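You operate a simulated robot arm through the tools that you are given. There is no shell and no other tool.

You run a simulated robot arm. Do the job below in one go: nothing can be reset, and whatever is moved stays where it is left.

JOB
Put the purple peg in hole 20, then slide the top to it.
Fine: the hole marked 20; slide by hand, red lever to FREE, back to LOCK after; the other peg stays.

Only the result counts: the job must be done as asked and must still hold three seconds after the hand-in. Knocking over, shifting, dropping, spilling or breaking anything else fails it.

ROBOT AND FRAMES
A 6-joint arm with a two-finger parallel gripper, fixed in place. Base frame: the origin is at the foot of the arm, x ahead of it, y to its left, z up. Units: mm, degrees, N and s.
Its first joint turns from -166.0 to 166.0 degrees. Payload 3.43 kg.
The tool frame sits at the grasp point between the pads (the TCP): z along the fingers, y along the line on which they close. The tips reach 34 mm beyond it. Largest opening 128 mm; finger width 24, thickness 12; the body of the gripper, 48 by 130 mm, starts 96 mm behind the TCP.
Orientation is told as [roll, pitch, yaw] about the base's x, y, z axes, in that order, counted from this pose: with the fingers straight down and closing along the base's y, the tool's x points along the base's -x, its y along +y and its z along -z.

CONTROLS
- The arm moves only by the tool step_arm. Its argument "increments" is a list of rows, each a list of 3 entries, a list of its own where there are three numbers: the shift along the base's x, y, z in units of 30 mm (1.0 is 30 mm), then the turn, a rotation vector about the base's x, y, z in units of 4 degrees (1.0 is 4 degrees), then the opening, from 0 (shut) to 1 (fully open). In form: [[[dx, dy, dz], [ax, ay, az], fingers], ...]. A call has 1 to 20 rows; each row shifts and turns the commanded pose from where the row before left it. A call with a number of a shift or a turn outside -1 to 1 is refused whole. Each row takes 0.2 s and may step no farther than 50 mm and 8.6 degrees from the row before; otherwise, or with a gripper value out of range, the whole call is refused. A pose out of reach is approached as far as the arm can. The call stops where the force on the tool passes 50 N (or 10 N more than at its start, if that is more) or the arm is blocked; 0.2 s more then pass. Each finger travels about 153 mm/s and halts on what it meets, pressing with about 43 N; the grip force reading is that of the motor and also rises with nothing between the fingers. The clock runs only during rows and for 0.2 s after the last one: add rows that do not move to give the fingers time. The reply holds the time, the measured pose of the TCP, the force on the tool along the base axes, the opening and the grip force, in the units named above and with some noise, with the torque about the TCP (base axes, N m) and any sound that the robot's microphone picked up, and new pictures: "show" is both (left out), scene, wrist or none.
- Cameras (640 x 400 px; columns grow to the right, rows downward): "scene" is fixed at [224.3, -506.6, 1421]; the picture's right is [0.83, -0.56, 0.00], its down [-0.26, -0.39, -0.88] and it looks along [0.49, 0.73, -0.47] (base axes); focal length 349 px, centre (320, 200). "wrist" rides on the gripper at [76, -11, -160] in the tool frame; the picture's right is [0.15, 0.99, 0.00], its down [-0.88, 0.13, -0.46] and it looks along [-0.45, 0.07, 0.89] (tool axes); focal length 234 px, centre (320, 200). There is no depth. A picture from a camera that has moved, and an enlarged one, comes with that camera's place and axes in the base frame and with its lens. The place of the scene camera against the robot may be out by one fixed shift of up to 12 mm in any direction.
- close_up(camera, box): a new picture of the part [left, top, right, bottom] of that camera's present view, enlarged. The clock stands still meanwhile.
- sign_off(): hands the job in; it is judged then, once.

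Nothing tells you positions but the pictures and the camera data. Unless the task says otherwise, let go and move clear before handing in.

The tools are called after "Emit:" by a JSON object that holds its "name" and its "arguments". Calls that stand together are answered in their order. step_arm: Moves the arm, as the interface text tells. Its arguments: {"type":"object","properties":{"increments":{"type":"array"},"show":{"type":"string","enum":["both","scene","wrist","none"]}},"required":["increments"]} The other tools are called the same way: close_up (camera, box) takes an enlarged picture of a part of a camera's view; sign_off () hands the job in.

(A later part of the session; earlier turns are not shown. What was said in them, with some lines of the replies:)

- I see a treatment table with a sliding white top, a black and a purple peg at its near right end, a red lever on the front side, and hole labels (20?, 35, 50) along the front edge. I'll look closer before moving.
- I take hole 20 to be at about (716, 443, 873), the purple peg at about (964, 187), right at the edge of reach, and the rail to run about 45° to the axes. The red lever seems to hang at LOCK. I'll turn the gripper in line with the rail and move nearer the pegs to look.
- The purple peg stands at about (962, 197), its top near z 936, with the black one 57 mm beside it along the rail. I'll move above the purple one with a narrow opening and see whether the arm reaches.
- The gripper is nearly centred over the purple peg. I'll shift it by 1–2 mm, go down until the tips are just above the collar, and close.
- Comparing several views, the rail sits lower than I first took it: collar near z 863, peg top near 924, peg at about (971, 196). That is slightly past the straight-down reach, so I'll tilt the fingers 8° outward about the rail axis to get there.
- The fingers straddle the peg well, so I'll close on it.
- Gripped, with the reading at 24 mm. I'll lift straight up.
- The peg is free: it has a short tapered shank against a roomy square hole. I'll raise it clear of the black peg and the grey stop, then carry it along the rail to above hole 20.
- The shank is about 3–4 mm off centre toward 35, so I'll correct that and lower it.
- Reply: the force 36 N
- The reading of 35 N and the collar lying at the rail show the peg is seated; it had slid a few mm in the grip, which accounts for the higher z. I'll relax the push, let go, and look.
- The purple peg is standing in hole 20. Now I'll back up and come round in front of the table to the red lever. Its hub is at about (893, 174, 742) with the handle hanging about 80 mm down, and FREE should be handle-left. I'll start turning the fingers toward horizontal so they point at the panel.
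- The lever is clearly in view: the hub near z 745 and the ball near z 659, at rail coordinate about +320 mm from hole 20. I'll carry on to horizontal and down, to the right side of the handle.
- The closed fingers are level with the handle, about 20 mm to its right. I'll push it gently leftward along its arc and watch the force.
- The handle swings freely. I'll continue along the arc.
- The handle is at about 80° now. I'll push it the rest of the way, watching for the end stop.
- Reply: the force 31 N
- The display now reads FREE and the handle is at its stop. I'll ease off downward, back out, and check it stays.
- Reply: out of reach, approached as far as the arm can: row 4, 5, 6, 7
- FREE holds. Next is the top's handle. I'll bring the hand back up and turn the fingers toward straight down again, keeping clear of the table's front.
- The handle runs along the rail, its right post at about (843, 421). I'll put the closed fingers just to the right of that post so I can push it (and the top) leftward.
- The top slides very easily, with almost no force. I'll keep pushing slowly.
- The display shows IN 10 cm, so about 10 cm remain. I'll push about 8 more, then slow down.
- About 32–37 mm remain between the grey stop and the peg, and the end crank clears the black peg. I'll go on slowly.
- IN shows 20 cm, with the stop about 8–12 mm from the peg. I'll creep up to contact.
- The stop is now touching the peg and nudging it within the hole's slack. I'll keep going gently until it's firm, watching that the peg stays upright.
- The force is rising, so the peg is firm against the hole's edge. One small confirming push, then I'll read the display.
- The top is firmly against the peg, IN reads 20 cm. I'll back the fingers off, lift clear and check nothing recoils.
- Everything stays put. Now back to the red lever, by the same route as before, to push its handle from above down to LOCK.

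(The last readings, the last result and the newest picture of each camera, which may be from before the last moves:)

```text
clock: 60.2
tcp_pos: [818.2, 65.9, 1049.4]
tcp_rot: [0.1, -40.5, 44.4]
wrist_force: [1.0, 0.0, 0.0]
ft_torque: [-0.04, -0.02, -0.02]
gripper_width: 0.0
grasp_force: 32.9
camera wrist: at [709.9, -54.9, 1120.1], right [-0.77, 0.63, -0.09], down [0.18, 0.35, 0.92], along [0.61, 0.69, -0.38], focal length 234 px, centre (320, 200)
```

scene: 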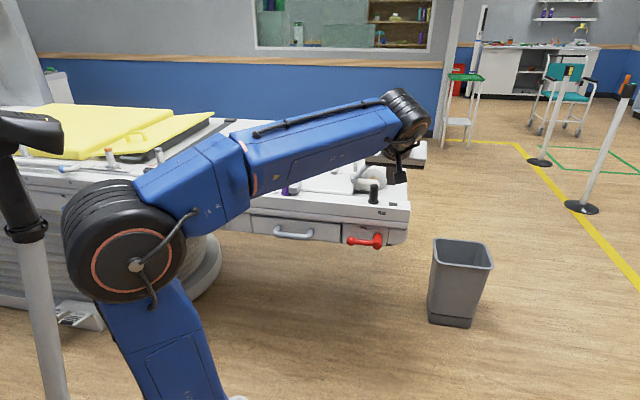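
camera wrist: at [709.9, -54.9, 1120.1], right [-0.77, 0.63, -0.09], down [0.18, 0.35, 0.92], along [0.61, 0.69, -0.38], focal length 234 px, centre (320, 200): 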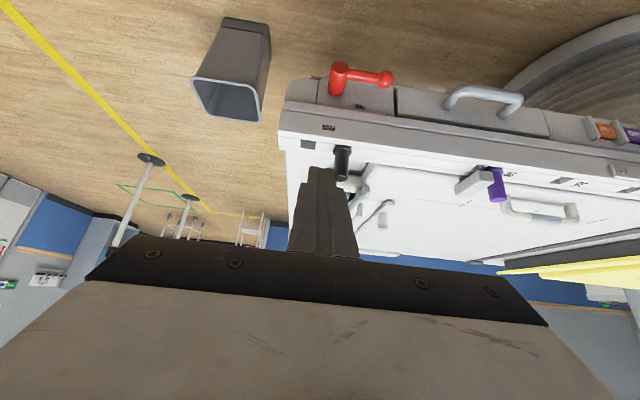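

Emit:
{"name": "step_arm", "arguments": {"increments": [[[0.04, -0.045, -0.706], [0.652, -0.659, 0], 0], [[0.04, -0.045, -0.706], [0.652, -0.659, 0], 0], [[0.04, -0.045, -0.706], [0.652, -0.659, 0], 0], [[0.04, -0.045, -0.706], [0.652, -0.659, 0], 0], [[0.04, -0.045, -0.706], [0.652, -0.659, 0], 0], [[0.04, -0.045, -0.706], [0.652, -0.659, 0], 0], [[0.04, -0.045, -0.706], [0.652, -0.659, 0], 0], [[0.04, -0.045, -0.706], [0.652, -0.659, 0], 0], [[0.04, -0.045, -0.706], [0.652, -0.659, 0], 0], [[0.04, -0.045, -0.706], [0.652, -0.659, 0], 0], [[0.04, -0.045, -0.706], [0.652, -0.659, 0], 0], [[0.04, -0.045, -0.706], [0.652, -0.659, 0], 0], [[0, 0, 0], [0, 0, 0], 0]]}}

Emit:
{"name": "close_up", "arguments": {"camera": "scene", "box": [330, 180, 450, 310]}}

```text
clock: 63.0
tcp_pos: [829.4, 49.9, 795.3]
tcp_rot: [1.0, -85.0, 43.6]
wrist_force: [0.0, 0.1, -0.3]
ft_torque: [-0.01, -0.01, 0.02]
gripper_width: 0.2
grasp_force: 33.1
camera wrist: at [718.6, -73.6, 732.4], right [-0.7, 0.69, -0.14], down [-0.36, -0.17, 0.92], along [0.61, 0.7, 0.37], focal length 234 px, centre (320, 200)
```

scene: 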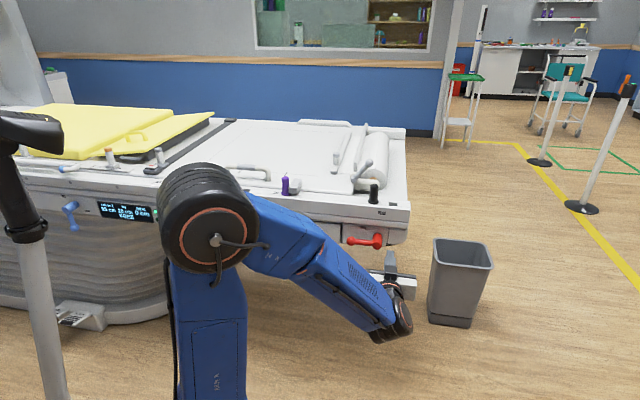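
wrist: 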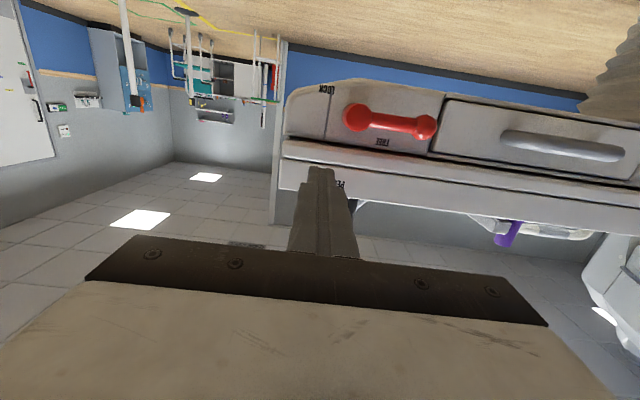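

```text
3.08 times, centred on (390, 245) of scene
camera zoom: at [224.3, -506.6, 1421.0], right [0.83, -0.56, 0.0], down [-0.26, -0.39, -0.88], along [0.49, 0.73, -0.47], focal length 1075 px, centre (105, 62)
```

zoom: 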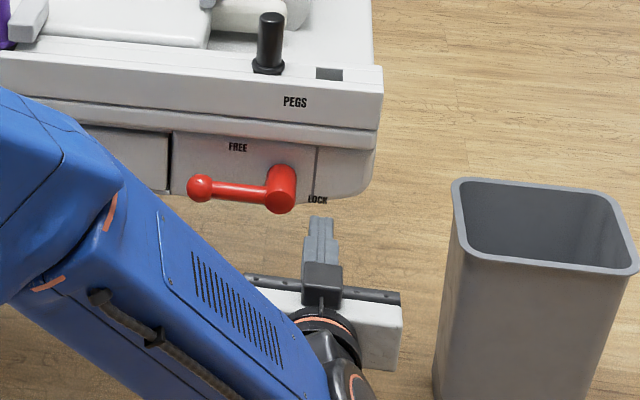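

Emit:
{"name": "step_arm", "arguments": {"increments": [[[0.735, 0.726, 0], [0, 0, 0], 0], [[0.735, 0.726, 0], [0, 0, 0], 0], [[0.735, 0.726, 0], [0, 0, 0], 0], [[0.735, 0.726, 0], [0, 0, 0], 0], [[0, 0, 0], [0, 0, 0], 0]]}}

Emit:
{"name": "close_up", "arguments": {"camera": "wrist", "box": [240, 60, 440, 260]}}

Emit:
{"name": "close_up", "arguments": {"camera": "scene", "box": [330, 180, 450, 310]}}

```text
clock: 64.2
tcp_pos: [918.5, 138.2, 793.4]
tcp_rot: [1.2, -85.1, 43.6]
wrist_force: [-0.7, 1.7, -0.2]
ft_torque: [-0.01, 0.01, -0.05]
gripper_width: 0.0
grasp_force: 32.8
camera wrist: at [807.2, 12.9, 730.6], right [-0.71, 0.69, -0.14], down [-0.36, -0.17, 0.92], along [0.61, 0.7, 0.37], focal length 234 px, centre (320, 200)
```

scene: 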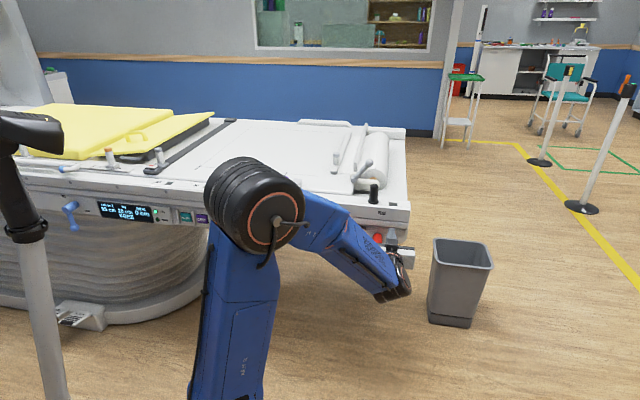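
wrist: 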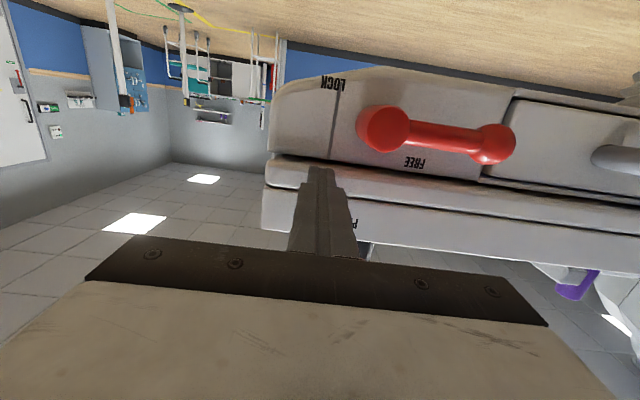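

```text
2.00 times, centred on (340, 160) of wrist
camera zoom: at [807.2, 12.9, 730.6], right [-0.71, 0.69, -0.14], down [-0.36, -0.17, 0.92], along [0.61, 0.7, 0.37], focal length 468 px, centre (280, 280)
```

zoom: 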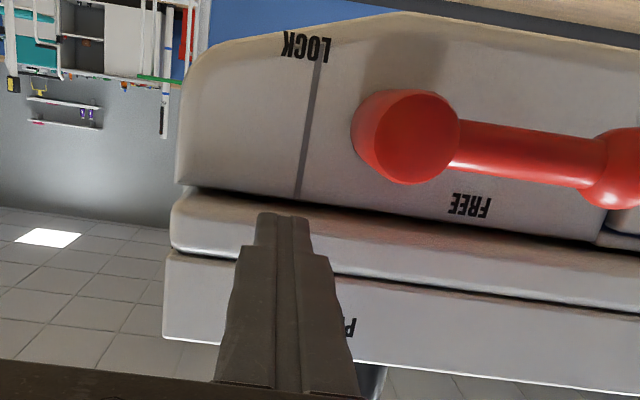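

```text
3.08 times, centred on (390, 245) of scene
camera zoom: at [224.3, -506.6, 1421.0], right [0.83, -0.56, 0.0], down [-0.26, -0.39, -0.88], along [0.49, 0.73, -0.47], focal length 1075 px, centre (105, 62)
```

zoom: 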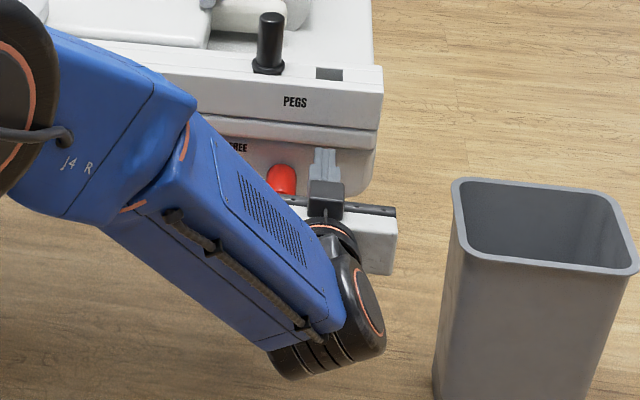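

Emit:
{"name": "step_arm", "arguments": {"increments": [[[-0.522, 0.528, 0], [0, 0, 0], 0], [[-0.522, 0.528, 0], [0, 0, 0], 0], [[-0.522, 0.528, 0], [0, 0, 0], 0], [[-0.522, 0.528, 0], [0, 0, 0], 0], [[0, 0, -0.4], [0, 0, 0], 0], [[0, 0, -0.3], [0, 0, 0], 0], [[0, 0, 0], [0, 0, 0], 0]]}}

Emit:
{"name": "close_up", "arguments": {"camera": "wrist", "box": [240, 60, 440, 260]}}

Emit:
{"name": "close_up", "arguments": {"camera": "scene", "box": [330, 180, 450, 310]}}

```text
clock: 65.8
tcp_pos: [856.9, 201.5, 773.7]
tcp_rot: [1.2, -85.0, 43.4]
wrist_force: [-0.1, -0.9, -0.3]
ft_torque: [0.01, -0.01, 0.02]
gripper_width: 0.1
grasp_force: 33.1
camera wrist: at [745.7, 75.5, 710.7], right [-0.71, 0.69, -0.14], down [-0.36, -0.17, 0.92], along [0.61, 0.7, 0.37], focal length 234 px, centre (320, 200)
```

scene: 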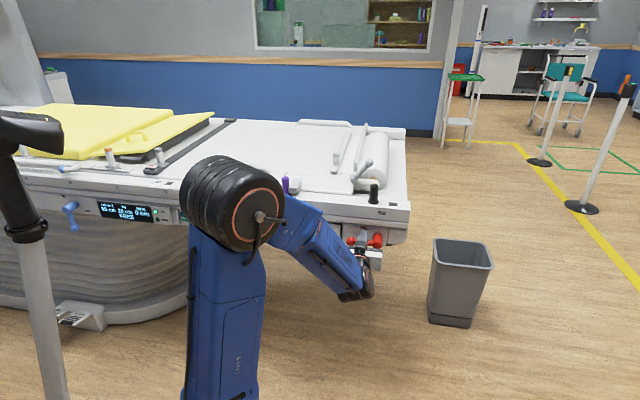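
wrist: 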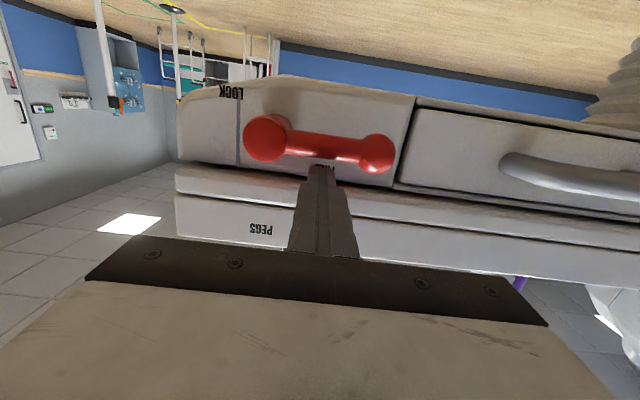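

```text
2.00 times, centred on (340, 160) of wrist
camera zoom: at [745.7, 75.5, 710.7], right [-0.71, 0.69, -0.14], down [-0.36, -0.17, 0.92], along [0.61, 0.7, 0.37], focal length 468 px, centre (280, 280)
```

zoom: 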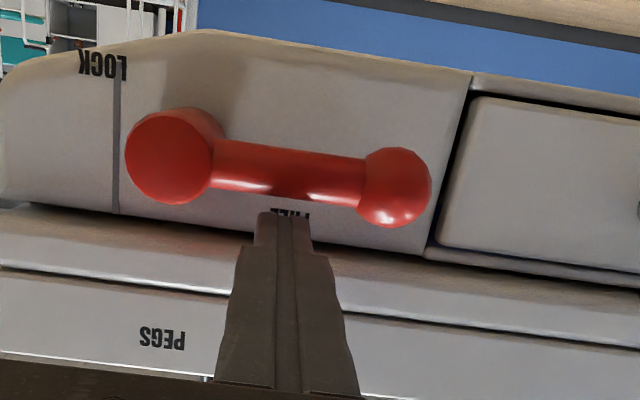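

```text
3.08 times, centred on (390, 245) of scene
camera zoom: at [224.3, -506.6, 1421.0], right [0.83, -0.56, 0.0], down [-0.26, -0.39, -0.88], along [0.49, 0.73, -0.47], focal length 1075 px, centre (105, 62)
```

zoom: 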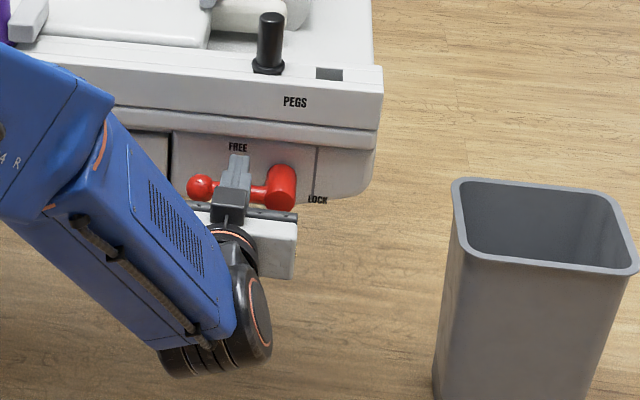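

The fingers sit just above the bar of the handle. Now I'll sweep it down along the arc toward LOCK.

Emit:
{"name": "step_arm", "arguments": {"increments": [[[-0.0105, 0.0107, -0.228], [0, 0, 0], 0], [[-0.0105, 0.0107, -0.228], [0, 0, 0], 0], [[-0.049, 0.05, -0.185], [0, 0, 0], 0], [[-0.049, 0.05, -0.185], [0, 0, 0], 0], [[-0.015, 0.015, -0.213], [0, 0, 0], 0], [[-0.015, 0.015, -0.213], [0, 0, 0], 0], [[0.028, -0.028, -0.23], [0, 0, 0], 0], [[0.028, -0.028, -0.23], [0, 0, 0], 0], [[0, 0, 0], [0, 0, 0], 0]]}}

Emit:
{"name": "close_up", "arguments": {"camera": "wrist", "box": [240, 60, 440, 260]}}

Emit:
{"name": "close_up", "arguments": {"camera": "scene", "box": [330, 180, 450, 310]}}

```text
clock: 67.8
tcp_pos: [854.4, 202.6, 719.9]
tcp_rot: [1.3, -85.0, 43.5]
wrist_force: [0.3, 0.2, -0.5]
ft_torque: [0.02, 0.04, -0.02]
gripper_width: 0.0
grasp_force: 33.4
camera wrist: at [742.7, 77.7, 659.1], right [-0.71, 0.69, -0.14], down [-0.36, -0.17, 0.92], along [0.61, 0.7, 0.37], focal length 234 px, centre (320, 200)
```

scene: 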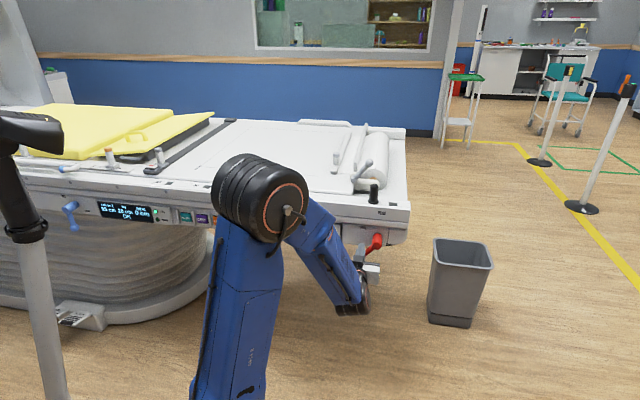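
wrist: 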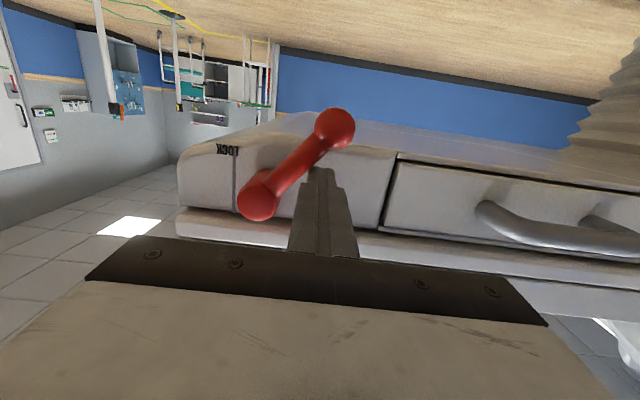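

```text
2.00 times, centred on (340, 160) of wrist
camera zoom: at [742.7, 77.7, 659.1], right [-0.71, 0.69, -0.14], down [-0.36, -0.17, 0.92], along [0.61, 0.7, 0.37], focal length 468 px, centre (280, 280)
```

zoom: 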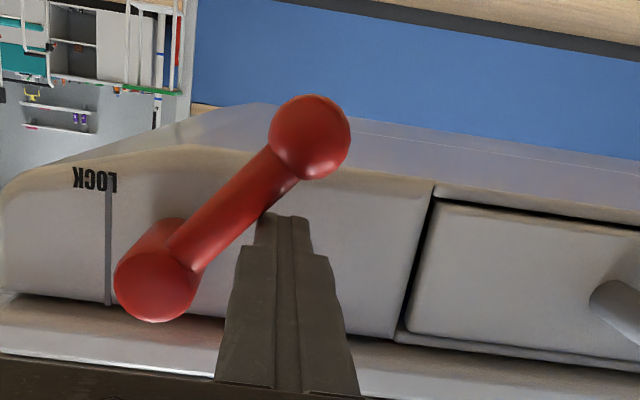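

```text
3.08 times, centred on (390, 245) of scene
camera zoom: at [224.3, -506.6, 1421.0], right [0.83, -0.56, 0.0], down [-0.26, -0.39, -0.88], along [0.49, 0.73, -0.47], focal length 1075 px, centre (105, 62)
```

zoom: 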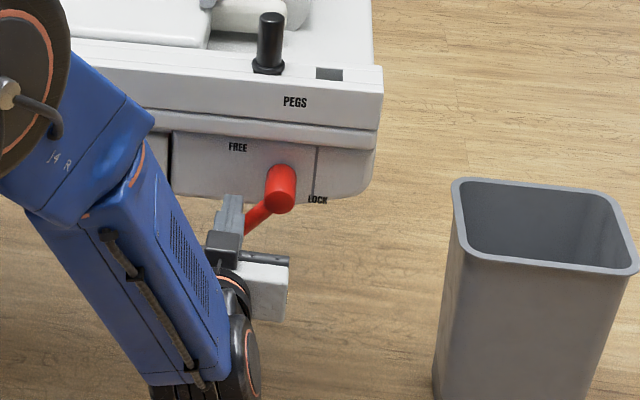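

Emit:
{"name": "step_arm", "arguments": {"increments": [[[0.082, -0.083, -0.223], [0, 0, 0], 0], [[0.082, -0.083, -0.223], [0, 0, 0], 0], [[0.131, -0.133, -0.188], [0, 0, 0], 0], [[0.131, -0.133, -0.188], [0, 0, 0], 0], [[0.175, -0.177, -0.127], [0, 0, 0], 0], [[0.12, -0.121, -0.09], [0, 0, 0], 0], [[0, 0, 0], [0, 0, 0], 0]]}}

Emit:
{"name": "close_up", "arguments": {"camera": "wrist", "box": [240, 60, 440, 260]}}

Emit:
{"name": "close_up", "arguments": {"camera": "scene", "box": [60, 180, 440, 310]}}

```text
clock: 69.4
tcp_pos: [874.5, 182.0, 693.0]
tcp_rot: [0.6, -85.1, 44.1]
wrist_force: [-11.8, 6.6, 8.3]
ft_torque: [0.03, -0.15, 0.22]
gripper_width: 0.0
grasp_force: 32.7
camera wrist: at [764.3, 57.1, 630.4], right [-0.71, 0.69, -0.14], down [-0.36, -0.17, 0.92], along [0.61, 0.7, 0.37], focal length 234 px, centre (320, 200)
```

scene: 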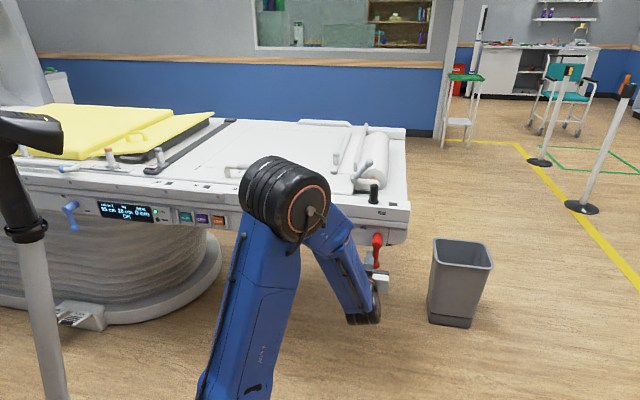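
wrist: 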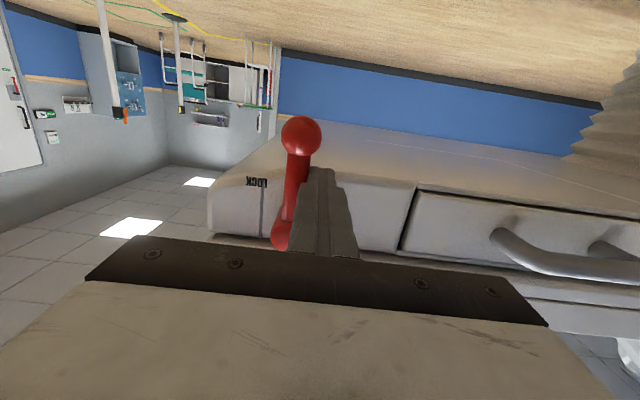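

```text
2.00 times, centred on (340, 160) of wrist
camera zoom: at [764.3, 57.1, 630.4], right [-0.71, 0.69, -0.14], down [-0.36, -0.17, 0.92], along [0.61, 0.7, 0.37], focal length 468 px, centre (280, 280)
```

zoom: 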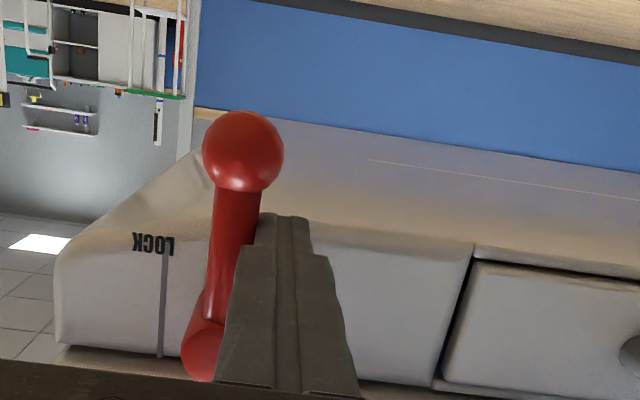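

```text
1.68 times, centred on (250, 245) of scene
camera zoom: at [224.3, -506.6, 1421.0], right [0.83, -0.56, 0.0], down [-0.26, -0.39, -0.88], along [0.49, 0.73, -0.47], focal length 588 px, centre (438, 124)
```

zoom: 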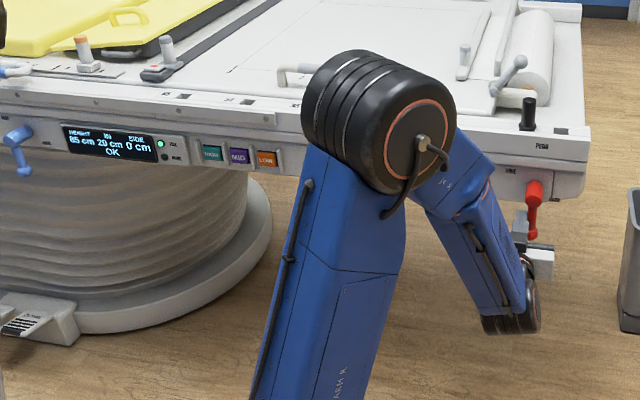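

The display reads OK again and the handle is down at LOCK against its stop. I'll ease off leftward and back out.

Emit:
{"name": "step_arm", "arguments": {"increments": [[[-0.2, 0.203, 0], [0, 0, 0], 0], [[-0.25, 0.253, 0], [0, 0, 0], 0], [[-0.36, -0.356, 0], [0, 0, 0], 0], [[-0.36, -0.356, 0], [0, 0, 0], 0], [[-0.36, -0.356, 0], [0, 0, 0], 0], [[0, 0, 0], [0, 0, 0], 0]]}}

Emit:
{"name": "close_up", "arguments": {"camera": "scene", "box": [330, 180, 450, 310]}}

Emit:
{"name": "close_up", "arguments": {"camera": "scene", "box": [80, 190, 180, 240]}}

```text
clock: 70.8
tcp_pos: [829.5, 160.2, 691.7]
tcp_rot: [1.1, -85.0, 43.6]
wrist_force: [0.2, 1.6, -0.8]
ft_torque: [0.0, -0.02, -0.04]
gripper_width: 0.0
grasp_force: 33.2
camera wrist: at [718.2, 36.7, 628.6], right [-0.71, 0.69, -0.14], down [-0.36, -0.17, 0.92], along [0.61, 0.7, 0.37], focal length 234 px, centre (320, 200)
```

scene: 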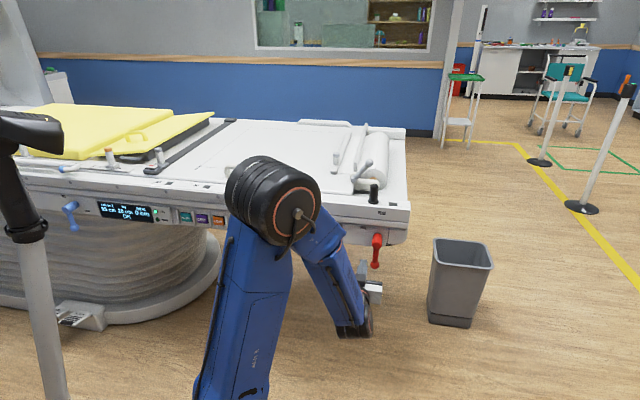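
wrist: 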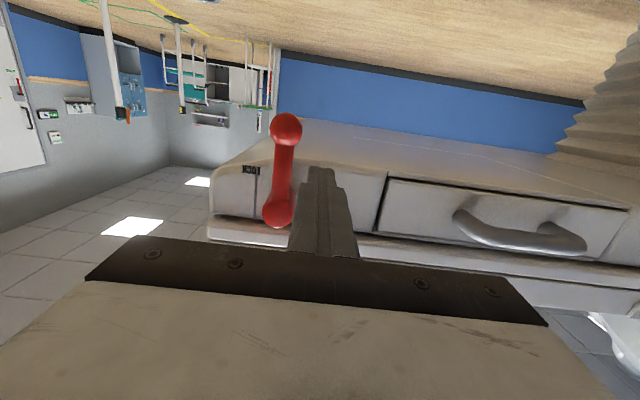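

```text
3.08 times, centred on (390, 245) of scene
camera zoom: at [224.3, -506.6, 1421.0], right [0.83, -0.56, 0.0], down [-0.26, -0.39, -0.88], along [0.49, 0.73, -0.47], focal length 1075 px, centre (105, 62)
```

zoom: 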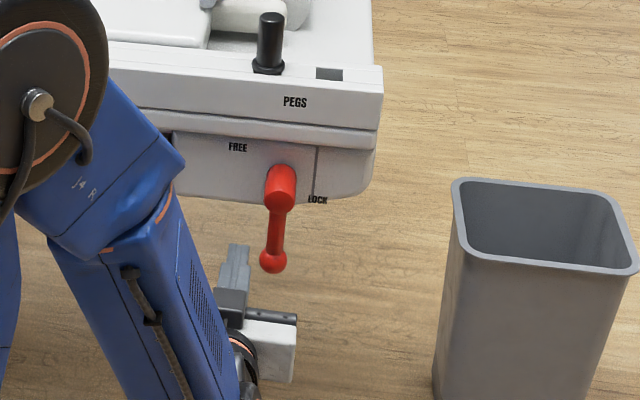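

```text
6.40 times, centred on (130, 215) of scene
camera zoom: at [224.3, -506.6, 1421.0], right [0.83, -0.56, 0.0], down [-0.26, -0.39, -0.88], along [0.49, 0.73, -0.47], focal length 2236 px, centre (1536, 104)
```

zoom: 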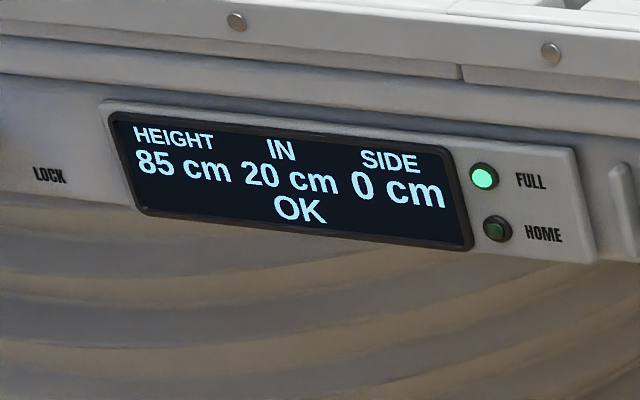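

Emit:
{"name": "step_arm", "arguments": {"increments": [[[-0.15, -0.15, 0.5], [-0.7, 0.708, 0], 0], [[-0.15, -0.15, 0.8], [-0.7, 0.708, 0], 0], [[-0.15, -0.15, 0.9], [-0.7, 0.708, 0], 0], [[-0.15, -0.15, 0.9], [-0.7, 0.708, 0], 0], [[-0.15, -0.15, 0.9], [-0.7, 0.708, 0], 0], [[-0.15, -0.15, 0.9], [-0.7, 0.708, 0], 0], [[-0.15, -0.15, 0.9], [-0.7, 0.708, 0], 0], [[-0.15, -0.15, 0.9], [-0.7, 0.708, 0], 0], [[-0.15, -0.15, 0.9], [-0.7, 0.708, 0], 0], [[-0.15, -0.15, 0.9], [-0.7, 0.708, 0], 0], [[-0.15, -0.15, 0.9], [-0.7, 0.708, 0], 0], [[0, 0, 0.9], [-0.7, 0.708, 0], 0], [[0, 0, 0], [0, 0, 0], 0]]}}

Emit:
{"name": "close_up", "arguments": {"camera": "scene", "box": [230, 110, 450, 280]}}

Emit:
{"name": "close_up", "arguments": {"camera": "wrist", "box": [260, 40, 640, 260]}}

```text
clock: 73.6
tcp_pos: [780.7, 109.6, 1001.7]
tcp_rot: [0.1, -37.0, 44.5]
wrist_force: [0.0, -0.1, 0.3]
ft_torque: [0.03, 0.0, -0.02]
gripper_width: 0.0
grasp_force: 33.1
camera wrist: at [676.0, -8.1, 1082.4], right [-0.78, 0.62, -0.09], down [0.21, 0.39, 0.9], along [0.59, 0.68, -0.44], focal length 234 px, centre (320, 200)
```

scene: 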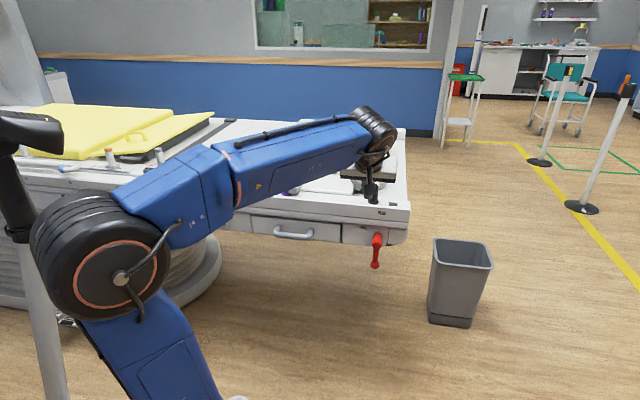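
wrist: 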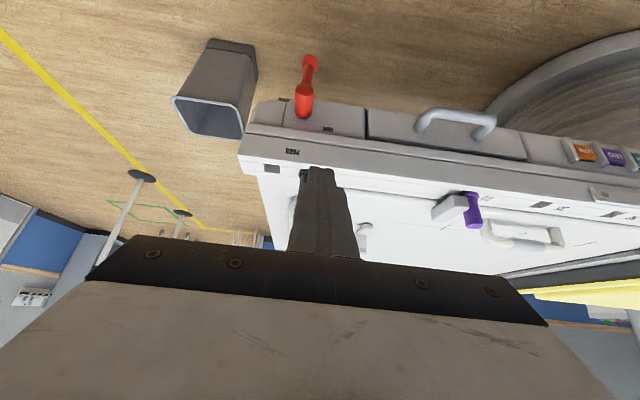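

```text
2.35 times, centred on (340, 195) of scene
camera zoom: at [224.3, -506.6, 1421.0], right [0.83, -0.56, 0.0], down [-0.26, -0.39, -0.88], along [0.49, 0.73, -0.47], focal length 822 px, centre (273, 212)
```

zoom: 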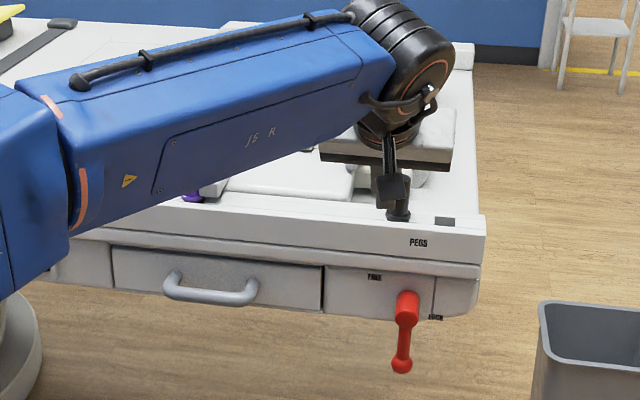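

```text
1.68 times, centred on (450, 150) of wrist
camera zoom: at [676.0, -8.1, 1082.4], right [-0.78, 0.62, -0.09], down [0.21, 0.39, 0.9], along [0.59, 0.68, -0.44], focal length 394 px, centre (101, 284)
```

zoom: 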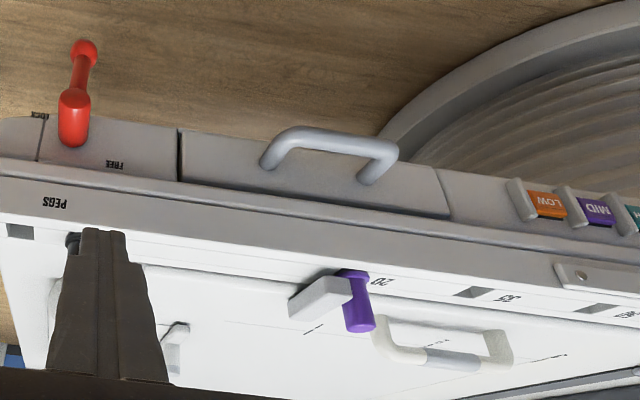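

The lever is at LOCK, the black peg is in its tray, and the grey stop is against the purple peg. I'll raise the hand a little more for a last clear look.

Emit:
{"name": "step_arm", "arguments": {"increments": [[[-0.5, -0.5, 0.8], [0, 0, 0], 0], [[-0.5, -0.5, 0.8], [0, 0, 0], 0], [[-0.5, -0.5, 0.8], [0, 0, 0], 0], [[-0.5, -0.5, 0.8], [0, 0, 0], 0], [[0, 0, 0], [0, 0, 0], 0]]}}

Emit:
{"name": "close_up", "arguments": {"camera": "wrist", "box": [240, 40, 600, 260]}}

Emit:
{"name": "close_up", "arguments": {"camera": "scene", "box": [230, 110, 450, 280]}}

```text
clock: 74.8
tcp_pos: [720.1, 53.1, 1096.3]
tcp_rot: [0.1, -37.2, 44.6]
wrist_force: [0.6, -0.7, 0.2]
ft_torque: [-0.02, 0.0, 0.0]
gripper_width: 0.0
grasp_force: 33.2
camera wrist: at [615.6, -65.6, 1176.8], right [-0.78, 0.62, -0.09], down [0.21, 0.39, 0.9], along [0.59, 0.68, -0.44], focal length 234 px, centre (320, 200)
```

scene: 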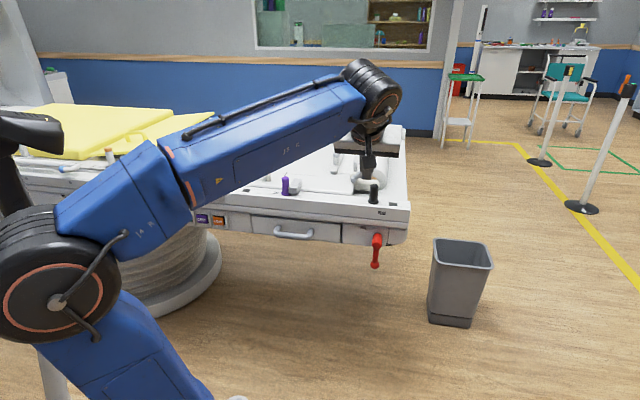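
wrist: 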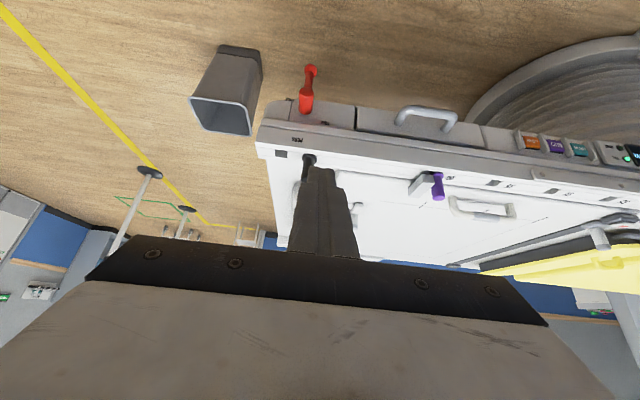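

```text
1.78 times, centred on (420, 150) of wrist
camera zoom: at [615.6, -65.6, 1176.8], right [-0.78, 0.62, -0.09], down [0.21, 0.39, 0.9], along [0.59, 0.68, -0.44], focal length 416 px, centre (142, 289)
```

zoom: 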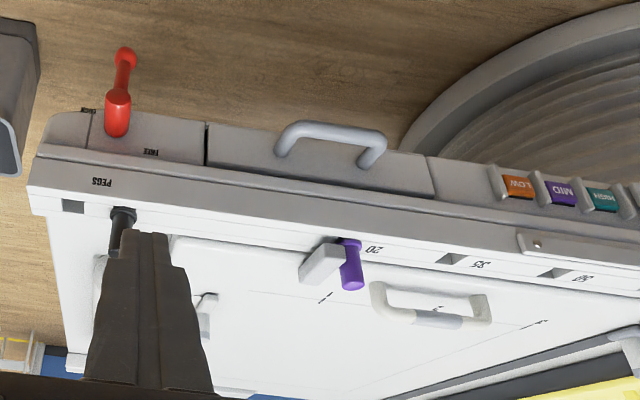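

```text
2.35 times, centred on (340, 195) of scene
camera zoom: at [224.3, -506.6, 1421.0], right [0.83, -0.56, 0.0], down [-0.26, -0.39, -0.88], along [0.49, 0.73, -0.47], focal length 822 px, centre (273, 212)
```

zoom: 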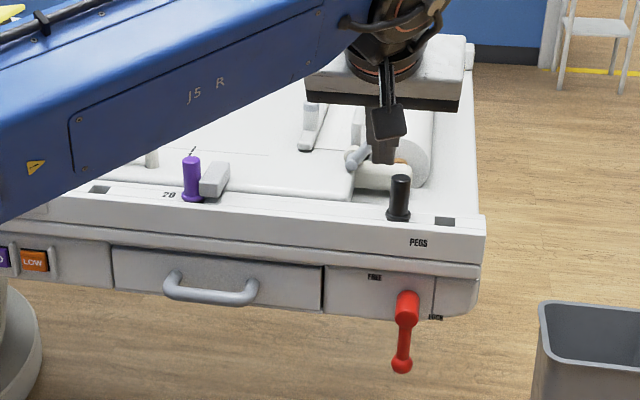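

The purple peg stands in hole 20 with the top's stop against it. The display reads IN 20 cm and OK, the red lever is at LOCK, the black peg is untouched and the hand is clear. I'm handing in.

Emit:
{"name": "sign_off", "arguments": {}}

```text
The job is handed in.
```

The job is done and handed in. The purple peg is in hole 20 and the top has been slid up against it.

- **Peg:** it stands upright in the hole marked 20. The top's stop pushed it about 4–5 mm sideways in the hole's slack, until it sat firm against the hole's edge.
- **Top:** I pushed it along by its handle until it stopped at the peg. The display reads IN 20 cm.
- **Red lever:** I moved it to FREE for the slide, then back to LOCK, where the display changed from FREE to OK.
- **Other peg:** the black one is still in its tray, untouched.

The hand had let go and was clear of everything before I handed in.
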